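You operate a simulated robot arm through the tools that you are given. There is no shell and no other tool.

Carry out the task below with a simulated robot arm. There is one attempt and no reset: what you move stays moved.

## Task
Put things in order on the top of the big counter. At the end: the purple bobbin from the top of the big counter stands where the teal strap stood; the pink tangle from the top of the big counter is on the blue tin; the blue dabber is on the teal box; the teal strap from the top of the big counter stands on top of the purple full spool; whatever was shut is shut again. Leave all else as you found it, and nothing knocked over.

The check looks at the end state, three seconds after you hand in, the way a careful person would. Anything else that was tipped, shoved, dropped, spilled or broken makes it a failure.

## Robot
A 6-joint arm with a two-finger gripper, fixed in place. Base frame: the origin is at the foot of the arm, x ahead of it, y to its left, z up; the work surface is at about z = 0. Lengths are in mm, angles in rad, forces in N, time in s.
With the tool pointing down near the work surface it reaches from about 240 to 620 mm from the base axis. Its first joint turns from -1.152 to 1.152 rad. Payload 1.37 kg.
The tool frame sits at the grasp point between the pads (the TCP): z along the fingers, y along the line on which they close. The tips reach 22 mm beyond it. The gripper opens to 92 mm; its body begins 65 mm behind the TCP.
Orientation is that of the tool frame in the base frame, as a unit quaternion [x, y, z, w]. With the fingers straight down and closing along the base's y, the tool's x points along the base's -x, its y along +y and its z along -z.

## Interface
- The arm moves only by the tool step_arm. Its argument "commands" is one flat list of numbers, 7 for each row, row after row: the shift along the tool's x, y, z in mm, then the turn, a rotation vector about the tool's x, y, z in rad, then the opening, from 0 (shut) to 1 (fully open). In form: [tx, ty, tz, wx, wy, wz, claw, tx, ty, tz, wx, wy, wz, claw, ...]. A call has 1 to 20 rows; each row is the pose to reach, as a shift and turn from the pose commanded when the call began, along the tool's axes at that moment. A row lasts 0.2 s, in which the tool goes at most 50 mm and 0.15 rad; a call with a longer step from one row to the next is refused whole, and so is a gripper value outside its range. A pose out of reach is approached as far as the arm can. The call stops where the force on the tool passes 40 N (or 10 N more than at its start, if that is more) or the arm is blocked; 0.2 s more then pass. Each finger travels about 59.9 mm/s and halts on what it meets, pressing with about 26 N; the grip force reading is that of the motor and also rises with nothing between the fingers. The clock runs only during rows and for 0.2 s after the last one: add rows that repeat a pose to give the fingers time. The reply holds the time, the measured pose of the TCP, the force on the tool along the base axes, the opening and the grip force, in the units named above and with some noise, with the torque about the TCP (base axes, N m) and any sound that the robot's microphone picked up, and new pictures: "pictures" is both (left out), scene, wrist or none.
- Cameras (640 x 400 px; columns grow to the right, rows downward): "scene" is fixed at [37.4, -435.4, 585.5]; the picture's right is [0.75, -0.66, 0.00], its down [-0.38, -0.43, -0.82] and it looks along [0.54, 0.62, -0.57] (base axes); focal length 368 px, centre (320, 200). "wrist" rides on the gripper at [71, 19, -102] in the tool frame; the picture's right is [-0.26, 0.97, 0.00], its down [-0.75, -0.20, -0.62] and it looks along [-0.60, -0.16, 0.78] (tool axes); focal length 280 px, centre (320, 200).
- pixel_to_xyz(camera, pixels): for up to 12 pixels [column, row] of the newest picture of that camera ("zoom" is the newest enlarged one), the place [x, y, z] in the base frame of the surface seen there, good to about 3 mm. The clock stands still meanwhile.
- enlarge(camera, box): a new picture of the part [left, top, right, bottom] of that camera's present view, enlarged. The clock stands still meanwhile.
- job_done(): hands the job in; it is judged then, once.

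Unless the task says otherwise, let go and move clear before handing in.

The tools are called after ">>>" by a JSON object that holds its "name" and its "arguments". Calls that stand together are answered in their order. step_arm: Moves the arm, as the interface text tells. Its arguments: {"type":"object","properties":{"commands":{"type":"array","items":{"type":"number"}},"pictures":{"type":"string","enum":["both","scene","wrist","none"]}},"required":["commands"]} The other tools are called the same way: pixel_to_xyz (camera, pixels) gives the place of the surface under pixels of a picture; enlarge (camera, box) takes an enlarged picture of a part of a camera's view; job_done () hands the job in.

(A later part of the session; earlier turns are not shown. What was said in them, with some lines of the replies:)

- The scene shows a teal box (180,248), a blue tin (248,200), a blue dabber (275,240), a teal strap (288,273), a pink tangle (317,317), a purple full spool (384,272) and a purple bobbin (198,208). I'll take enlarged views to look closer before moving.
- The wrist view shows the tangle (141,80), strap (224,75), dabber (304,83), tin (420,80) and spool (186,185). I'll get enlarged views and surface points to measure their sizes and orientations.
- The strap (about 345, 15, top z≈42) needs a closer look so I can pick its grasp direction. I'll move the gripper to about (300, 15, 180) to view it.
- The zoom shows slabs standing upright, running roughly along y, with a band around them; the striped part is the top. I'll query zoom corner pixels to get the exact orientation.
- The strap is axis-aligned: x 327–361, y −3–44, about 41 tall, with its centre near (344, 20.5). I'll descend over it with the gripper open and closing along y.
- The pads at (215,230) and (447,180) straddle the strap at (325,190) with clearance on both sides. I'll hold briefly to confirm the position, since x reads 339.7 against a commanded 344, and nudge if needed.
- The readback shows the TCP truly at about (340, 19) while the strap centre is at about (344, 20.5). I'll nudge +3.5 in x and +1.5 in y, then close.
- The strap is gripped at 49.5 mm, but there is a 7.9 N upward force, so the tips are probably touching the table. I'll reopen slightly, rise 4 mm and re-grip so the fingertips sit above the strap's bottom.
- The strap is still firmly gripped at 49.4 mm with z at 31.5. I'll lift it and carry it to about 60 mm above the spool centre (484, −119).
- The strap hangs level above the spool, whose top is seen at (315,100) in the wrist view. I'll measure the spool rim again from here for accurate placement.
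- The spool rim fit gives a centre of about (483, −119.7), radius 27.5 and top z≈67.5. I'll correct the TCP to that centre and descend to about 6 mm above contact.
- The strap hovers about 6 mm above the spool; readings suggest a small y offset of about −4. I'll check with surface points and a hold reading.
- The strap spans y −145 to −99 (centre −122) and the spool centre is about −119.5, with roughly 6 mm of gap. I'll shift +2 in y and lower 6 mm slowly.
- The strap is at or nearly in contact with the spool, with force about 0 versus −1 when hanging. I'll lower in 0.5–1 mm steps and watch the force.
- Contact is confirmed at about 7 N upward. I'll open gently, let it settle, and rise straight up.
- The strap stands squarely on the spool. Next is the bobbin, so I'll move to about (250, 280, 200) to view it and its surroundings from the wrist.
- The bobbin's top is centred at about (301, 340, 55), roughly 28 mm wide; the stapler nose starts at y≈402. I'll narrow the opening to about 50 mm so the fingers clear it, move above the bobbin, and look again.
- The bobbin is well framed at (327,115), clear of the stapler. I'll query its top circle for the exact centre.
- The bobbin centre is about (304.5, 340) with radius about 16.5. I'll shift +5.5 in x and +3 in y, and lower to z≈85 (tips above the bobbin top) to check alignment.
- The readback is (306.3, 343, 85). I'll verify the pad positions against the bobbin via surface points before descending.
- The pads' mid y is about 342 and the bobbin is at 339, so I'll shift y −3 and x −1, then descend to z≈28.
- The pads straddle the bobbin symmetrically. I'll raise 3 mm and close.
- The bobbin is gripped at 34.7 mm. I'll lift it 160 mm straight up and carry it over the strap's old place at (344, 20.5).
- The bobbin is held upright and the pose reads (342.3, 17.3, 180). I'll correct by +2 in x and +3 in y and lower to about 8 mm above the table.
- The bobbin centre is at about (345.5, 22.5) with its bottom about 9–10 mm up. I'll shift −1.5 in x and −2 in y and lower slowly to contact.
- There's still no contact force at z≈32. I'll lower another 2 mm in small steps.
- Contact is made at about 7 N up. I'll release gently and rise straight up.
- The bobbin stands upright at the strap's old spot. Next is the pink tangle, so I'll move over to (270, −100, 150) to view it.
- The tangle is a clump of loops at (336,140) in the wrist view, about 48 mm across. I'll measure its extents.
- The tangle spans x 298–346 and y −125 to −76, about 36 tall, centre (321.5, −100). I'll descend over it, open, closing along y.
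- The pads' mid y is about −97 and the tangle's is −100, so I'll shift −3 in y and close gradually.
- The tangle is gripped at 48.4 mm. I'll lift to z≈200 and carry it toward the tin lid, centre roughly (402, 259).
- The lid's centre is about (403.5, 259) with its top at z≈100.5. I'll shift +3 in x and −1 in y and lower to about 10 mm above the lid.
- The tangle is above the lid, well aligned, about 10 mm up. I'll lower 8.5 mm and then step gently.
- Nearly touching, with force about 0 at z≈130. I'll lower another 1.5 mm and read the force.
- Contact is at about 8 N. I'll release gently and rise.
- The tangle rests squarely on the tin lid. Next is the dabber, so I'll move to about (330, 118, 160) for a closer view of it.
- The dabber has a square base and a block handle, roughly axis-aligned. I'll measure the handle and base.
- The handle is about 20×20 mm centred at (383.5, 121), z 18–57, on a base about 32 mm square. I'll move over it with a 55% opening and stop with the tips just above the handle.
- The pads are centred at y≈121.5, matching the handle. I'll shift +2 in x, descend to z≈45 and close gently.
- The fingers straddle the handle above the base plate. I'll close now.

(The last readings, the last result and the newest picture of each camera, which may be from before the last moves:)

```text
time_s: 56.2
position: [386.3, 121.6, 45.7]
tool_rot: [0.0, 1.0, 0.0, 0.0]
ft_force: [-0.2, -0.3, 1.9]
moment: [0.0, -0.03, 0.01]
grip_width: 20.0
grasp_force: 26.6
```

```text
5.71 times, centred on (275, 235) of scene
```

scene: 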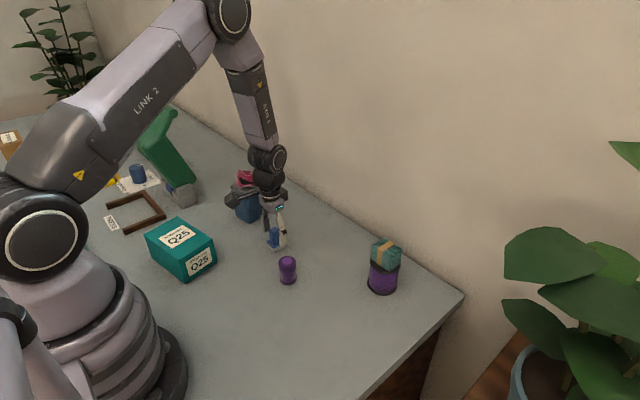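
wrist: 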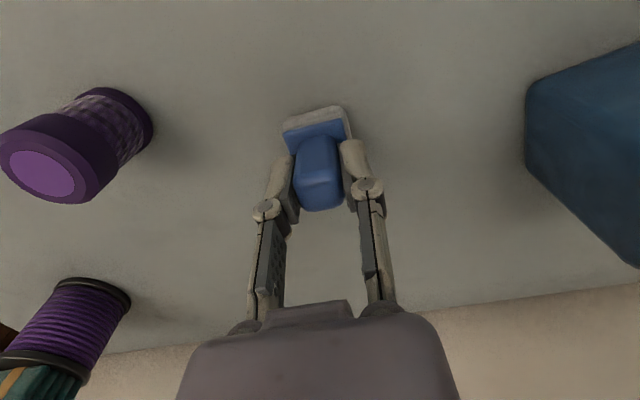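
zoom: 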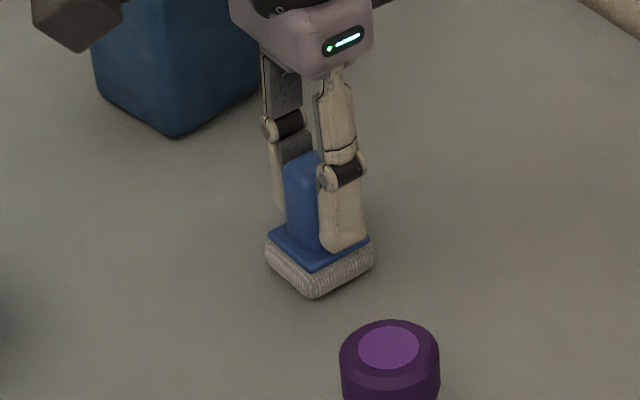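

The dabber handle is gripped at 20 mm. While the arm holds still, I'll measure the teal box's top corners in the scene view.

>>> {"name": "enlarge", "arguments": {"camera": "scene", "box": [130, 205, 230, 290]}}

>>> {"name": "pixel_to_xyz", "arguments": {"camera": "scene", "pixels": [[147, 236], [178, 218], [213, 243], [184, 258], [165, 227], [195, 230], [198, 250], [165, 246], [180, 237]]}}

```text
4.71 times, centred on (180, 248) of scene
```

zoom: 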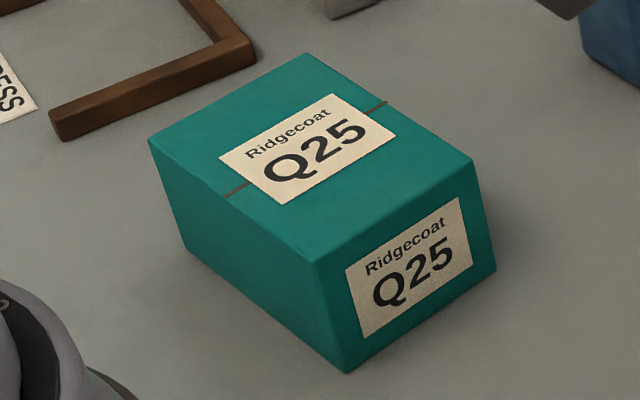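

```text
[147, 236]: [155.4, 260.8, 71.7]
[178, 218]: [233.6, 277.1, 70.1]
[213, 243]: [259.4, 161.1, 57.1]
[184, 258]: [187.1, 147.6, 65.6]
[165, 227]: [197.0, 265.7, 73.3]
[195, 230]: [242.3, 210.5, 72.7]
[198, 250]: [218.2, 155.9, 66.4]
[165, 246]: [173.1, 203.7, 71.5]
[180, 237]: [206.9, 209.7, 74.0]
```

The box top spans (155,262), (236,281), (259,165), (178,148) at z≈71, with its centre near (207, 214). I'll lift the dabber and carry it above the box.

>>> {"name": "step_arm", "arguments": {"commands": [0, 0, -20, 0, 0, 0, 0.1, 0, 0, -55, 0, 0, 0, 0.1, 0, 0, -95, 0, 0, 0, 0.1, 0, 0, -130, 0, 0, 0, 0.1, 10, 5, -140, 0, 0, 0, 0.1, 38, 20, -140, 0, 0, 0, 0.1, 66, 36, -140, 0, 0, 0, 0.1, 94, 51, -140, 0, 0, 0, 0.1, 122, 66, -140, 0, 0, 0, 0.1, 150, 81, -140, 0, 0, 0, 0.1, 167, 90, -140, 0, 0, 0, 0.1, 172, 93, -140, 0, 0, 0, 0.1, 172, 93, -140, 0, 0, 0, 0.1, 172, 93, -140, 0, 0, 0, 0.1], "pictures": "both"}}

```text
time_s: 59.2
position: [212.1, 217.4, 186.7]
tool_rot: [0.0, 1.0, 0.0, 0.001]
ft_force: [0.0, -0.1, 0.2]
moment: [0.0, -0.02, 0.03]
grip_width: 19.8
grasp_force: 25.6
```

scene: 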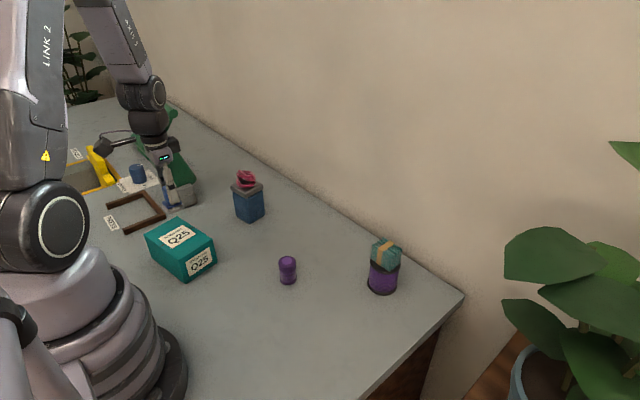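
wrist: 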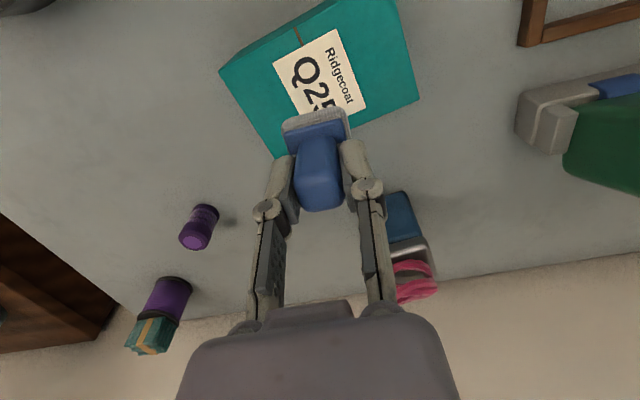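

The dabber is over the box area, upright in the wrist view at (320,165). I'll lower it 58 mm to about 10 mm above the box top.

>>> {"name": "step_arm", "arguments": {"commands": [0, -2, 15, 0, 0, 0, 0.1, 0, -2, 35, 0, 0, 0, 0.1, 0, -2, 50, 0, 0, 0, 0.1, 0, -2, 58, 0, 0, 0, 0.1, 0, -2, 58, 0, 0, 0, 0.1, 0, -2, 58, 0, 0, 0, 0.1], "pictures": "both"}}

>>> {"name": "enlarge", "arguments": {"camera": "scene", "box": [120, 160, 240, 290]}}

```text
time_s: 60.6
position: [213.4, 212.7, 128.7]
tool_rot: [0.0, 1.0, 0.0, 0.0]
ft_force: [-0.4, 0.2, -0.1]
moment: [0.01, 0.01, 0.02]
grip_width: 19.8
grasp_force: 25.6
```

scene: 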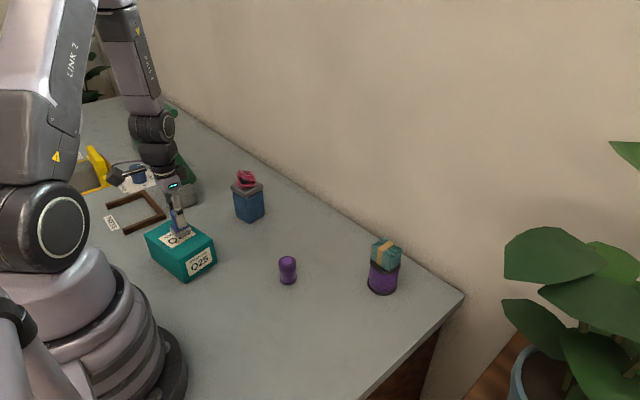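
wrist: 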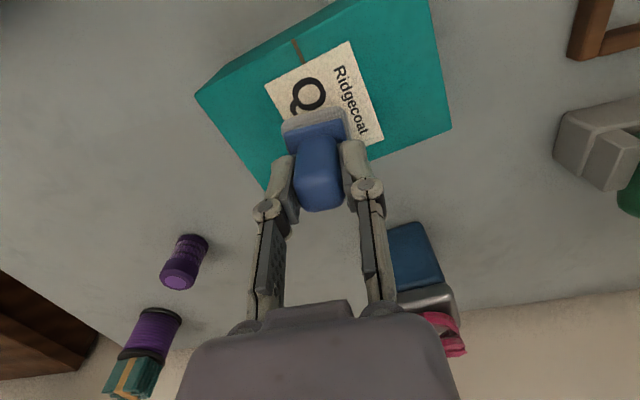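

```text
3.08 times, centred on (180, 225) of scene
```

zoom: 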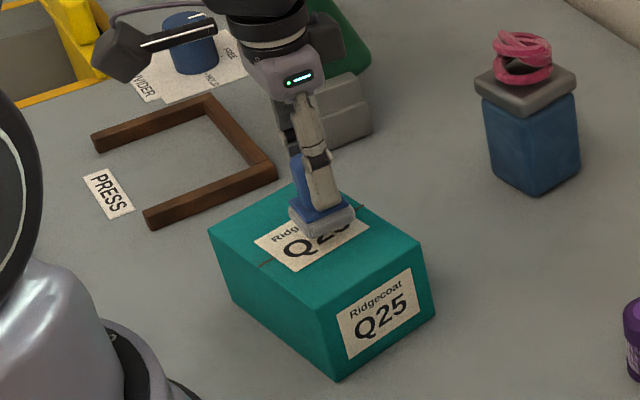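

The dabber is about 11 mm above the label on the box top. I'll lower 9 mm slowly.

>>> {"name": "step_arm", "arguments": {"commands": [0, 0, 3, 0, 0, 0, 0.1, 0, 0, 6, 0, 0, 0, 0.1, 0, 0, 8, 0, 0, 0, 0.1, 0, 0, 9, 0, 0, 0, 0.1, 0, 0, 9, 0, 0, 0, 0.1], "pictures": "scene"}}

>>> {"name": "enlarge", "arguments": {"camera": "scene", "box": [140, 180, 230, 280]}}

```text
time_s: 61.8
position: [213.1, 212.4, 118.8]
tool_rot: [0.0, 1.0, 0.0, -0.001]
ft_force: [0.9, 0.4, 0.1]
moment: [0.04, 0.02, 0.01]
grip_width: 20.0
grasp_force: 26.1
```

scene: 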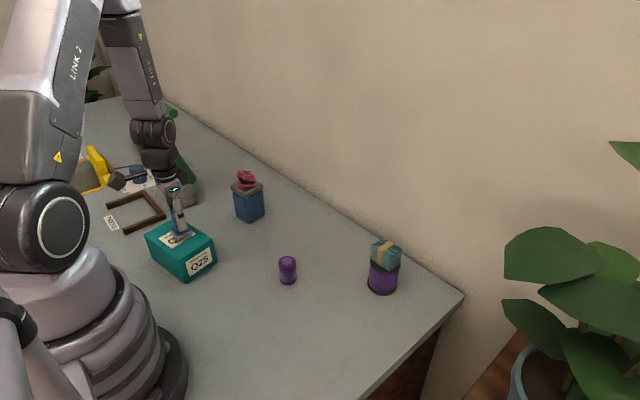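

```text
4.00 times, centred on (185, 230) of scene
```

zoom: 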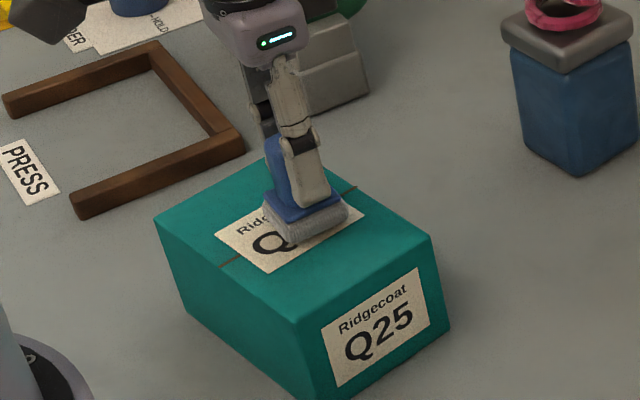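

Close to contact with no load yet (z≈118.8). I'll step down 1.2 mm and read the force.

>>> {"name": "step_arm", "arguments": {"commands": [0, 0, 0.6, 0, 0, 0, 0.1, 0, 0, 1.2, 0, 0, 0, 0.1, 0, 0, 1.2, 0, 0, 0, 0.1], "pictures": "none"}}

```text
time_s: 62.6
position: [213.5, 214.0, 115.9]
tool_rot: [0.0, 1.0, 0.0, -0.001]
ft_force: [0.1, 0.5, -0.9]
moment: [0.01, -0.02, -0.01]
grip_width: 20.2
grasp_force: 26.3
```

>>> {"name": "step_arm", "arguments": {"commands": [0, 0, 0.6, 0, 0, 0, 0.1, 0, 0, 1.0, 0, 0, 0, 0.1, 0, 0, 1.0, 0, 0, 0, 0.1], "pictures": "none"}}

```text
time_s: 63.4
position: [213.9, 212.1, 115.9]
tool_rot: [0.001, 1.0, 0.0, 0.0]
ft_force: [0.2, -0.2, 0.1]
moment: [-0.01, 0.02, 0.03]
grip_width: 19.9
grasp_force: 26.0
```

>>> {"name": "step_arm", "arguments": {"commands": [0, 0, 0.6, 0, 0, 0, 0.1, 0, 0, 1.0, 0, 0, 0, 0.1, 0, 0, 1.0, 0, 0, 0, 0.1], "pictures": "none"}}

```text
time_s: 64.2
position: [214.9, 212.8, 115.9]
tool_rot: [0.0, 1.0, 0.001, -0.001]
ft_force: [-0.7, 0.1, -0.6]
moment: [0.0, 0.01, 0.01]
grip_width: 19.8
grasp_force: 26.3
```

No load yet. I'll continue down in 0.5 mm steps and check the picture.

>>> {"name": "step_arm", "arguments": {"commands": [0, 0, 0.5, 0, 0, 0, 0.1, 0, 0, 1.0, 0, 0, 0, 0.1, 0, 0, 1.0, 0, 0, 0, 0.1], "pictures": "scene"}}

>>> {"name": "enlarge", "arguments": {"camera": "scene", "box": [160, 200, 210, 250]}}

```text
time_s: 65.0
position: [213.7, 214.2, 115.0]
tool_rot: [0.0, 1.0, 0.0, -0.001]
ft_force: [-2.5, -5.3, 21.7]
moment: [-0.12, 0.16, 0.03]
grip_width: 19.9
grasp_force: 26.3
```

scene: 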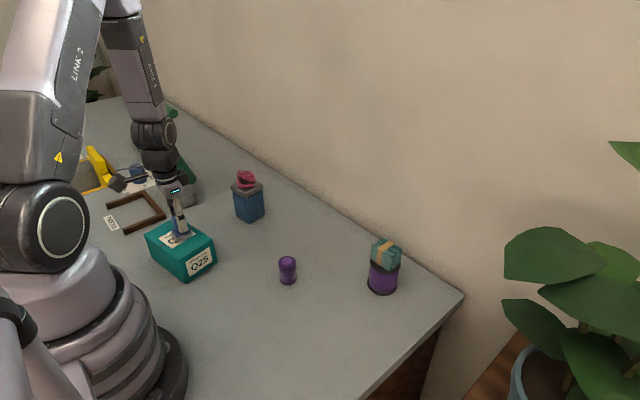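

```text
8.00 times, centred on (185, 225) of scene
```

zoom: 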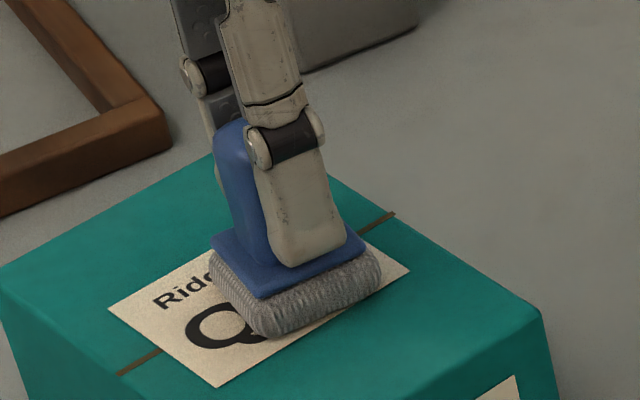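

Contact is firm at 21.7 N. I'll back off 0.8 mm to relieve it, then open gently and rise.

>>> {"name": "step_arm", "arguments": {"commands": [0, 0, -0.8, 0, 0, 0, 0.1, 0, 0, -0.8, 0, 0, 0, 0.24, 0, 0, -0.8, 0, 0, 0, 0.28, 0, 0, -0.8, 0, 0, 0, 0.35, 0, 0, -0.8, 0, 0, 0, 0.48, 0, 0, -0.8, 0, 0, 0, 0.55, 0, 0, -0.8, 0, 0, 0, 0.55, 0, 0, -12, 0, 0, 0, 0.55, 0, 0, -35, 0, 0, 0, 0.55, 0, 0, -70, 0, 0, 0, 0.55, 0, 0, -110, 0, 0, 0, 0.55, 0, 0, -110, 0, 0, 0, 0.55], "pictures": "both"}}

>>> {"name": "enlarge", "arguments": {"camera": "scene", "box": [130, 190, 230, 290]}}

```text
time_s: 67.6
position: [214.7, 212.3, 221.5]
tool_rot: [0.0, 1.0, 0.0, 0.001]
ft_force: [0.2, 1.1, -0.4]
moment: [0.0, 0.06, 0.01]
grip_width: 50.5
grasp_force: 0.1
```

scene: 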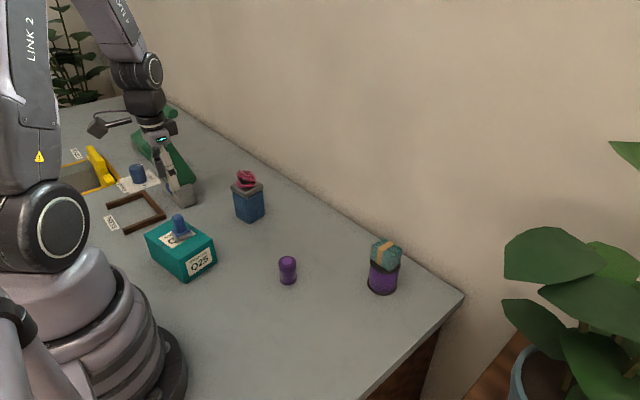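
wrist: 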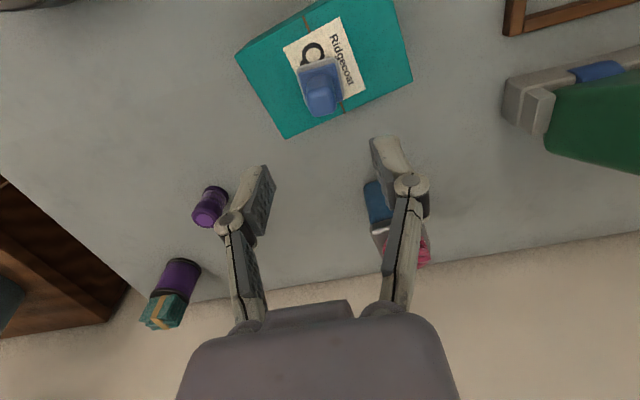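

```text
4.00 times, centred on (180, 240) of scene
```

zoom: 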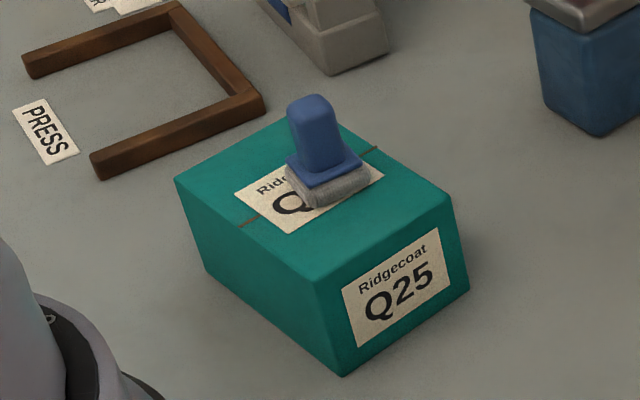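

All four items are placed, and the dabber stands level on the box. I'll raise the arm clear to its starting area and check everything once more.

>>> {"name": "step_arm", "arguments": {"commands": [0, 0, -40, 0, 0, 0, 0.8, 0, 0, -80, 0, 0, 0, 1, 0, 0, -100, 0, 0, 0, 1, -30, -15, -100, 0, 0, 0, 1, -65, -30, -100, 0, 0, 0, 1, -100, -45, -100, 0, 0, 0, 1, -134, -60, -100, 0, 0, 0, 1, -134, -60, -100, 0, 0, 0, 1], "pictures": "both"}}

>>> {"name": "enlarge", "arguments": {"camera": "scene", "box": [220, 160, 420, 350]}}

>>> {"name": "enlarge", "arguments": {"camera": "scene", "box": [60, 90, 260, 290]}}

```text
time_s: 69.4
position: [351.5, 154.8, 324.7]
tool_rot: [0.001, 1.0, 0.0, 0.0]
ft_force: [-0.9, 0.8, -0.4]
moment: [0.03, 0.01, -0.02]
grip_width: 92.0
grasp_force: 0.1
```

scene: 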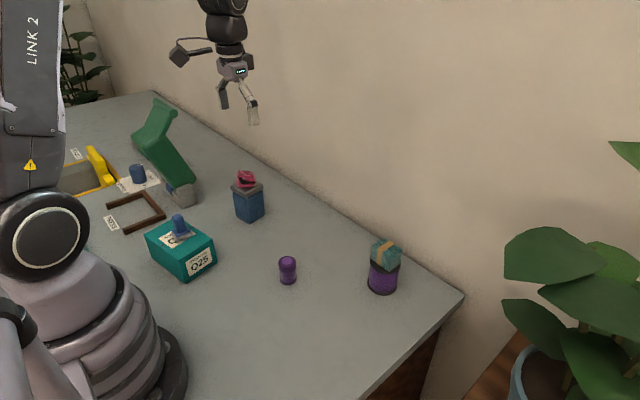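
wrist: 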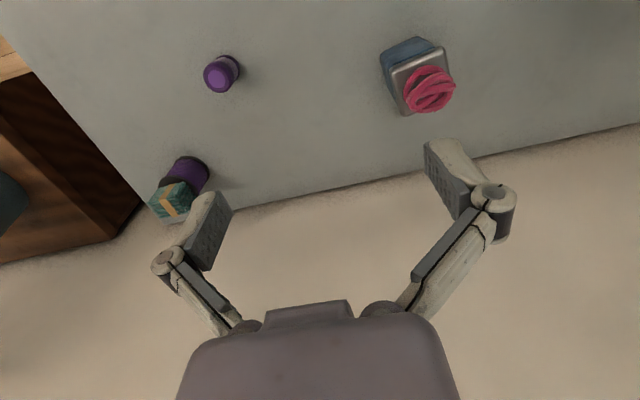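

```text
2.11 times, centred on (320, 255) of scene
```

zoom: 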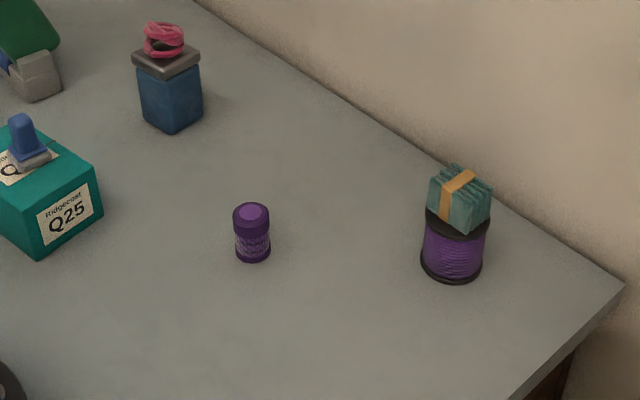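

```text
2.00 times, centred on (160, 190) of scene
```

zoom: 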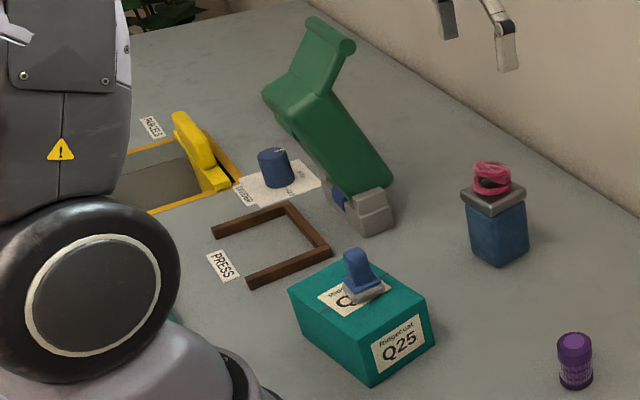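

Everything else looks unchanged: stapler, yellow bin, knob, frame and box. I'll do one last numerical check of the bobbin, strap and dabber positions.

>>> {"name": "pixel_to_xyz", "arguments": {"camera": "wrist", "pixels": [[219, 77], [210, 77], [228, 74], [171, 203], [155, 205], [190, 198], [428, 90], [415, 105], [445, 80]]}}

>>> {"name": "pixel_to_xyz", "arguments": {"camera": "scene", "pixels": [[288, 259], [179, 217], [179, 240], [385, 243], [246, 175], [248, 205], [384, 285]]}}

```text
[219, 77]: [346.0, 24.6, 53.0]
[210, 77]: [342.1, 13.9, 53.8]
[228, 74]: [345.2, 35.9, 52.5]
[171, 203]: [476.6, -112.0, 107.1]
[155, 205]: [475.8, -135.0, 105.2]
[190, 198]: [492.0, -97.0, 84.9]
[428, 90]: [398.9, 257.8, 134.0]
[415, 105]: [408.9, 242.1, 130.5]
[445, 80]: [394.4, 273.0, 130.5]
```

```text
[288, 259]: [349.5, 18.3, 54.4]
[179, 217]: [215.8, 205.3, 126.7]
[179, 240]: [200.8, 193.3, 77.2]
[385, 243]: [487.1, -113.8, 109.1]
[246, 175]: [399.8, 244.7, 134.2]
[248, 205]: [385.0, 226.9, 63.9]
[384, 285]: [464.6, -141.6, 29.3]
```

The bobbin is at about (345, 22), within a few mm of the strap's old centre (344, 20.5). The strap's top is at z≈108 on the spool, the tangle's at z≈134 on the tin, and the dabber's at z≈127 on the box. The arm is clear with the gripper empty, so I'm handing in.

>>> {"name": "job_done", "arguments": {}}

```text
The job is handed in.
```

The counter is in order and I've handed the job in. I don't have the check's result. The last pictures show all four items where you asked:

- **Purple bobbin:** it stands upright where the teal strap stood, within a few millimetres of the strap's old centre.
- **Pink tangle:** it rests on the lid of the blue tin.
- **Blue dabber:** it stands level on top of the teal box.
- **Teal strap:** it stands on top of the purple full spool.

I didn't open anything, so the tin and the box are still shut. Nothing was knocked over, and the rest of the counter looks as it did at the start. The gripper is empty and the arm is clear, back near where it started.
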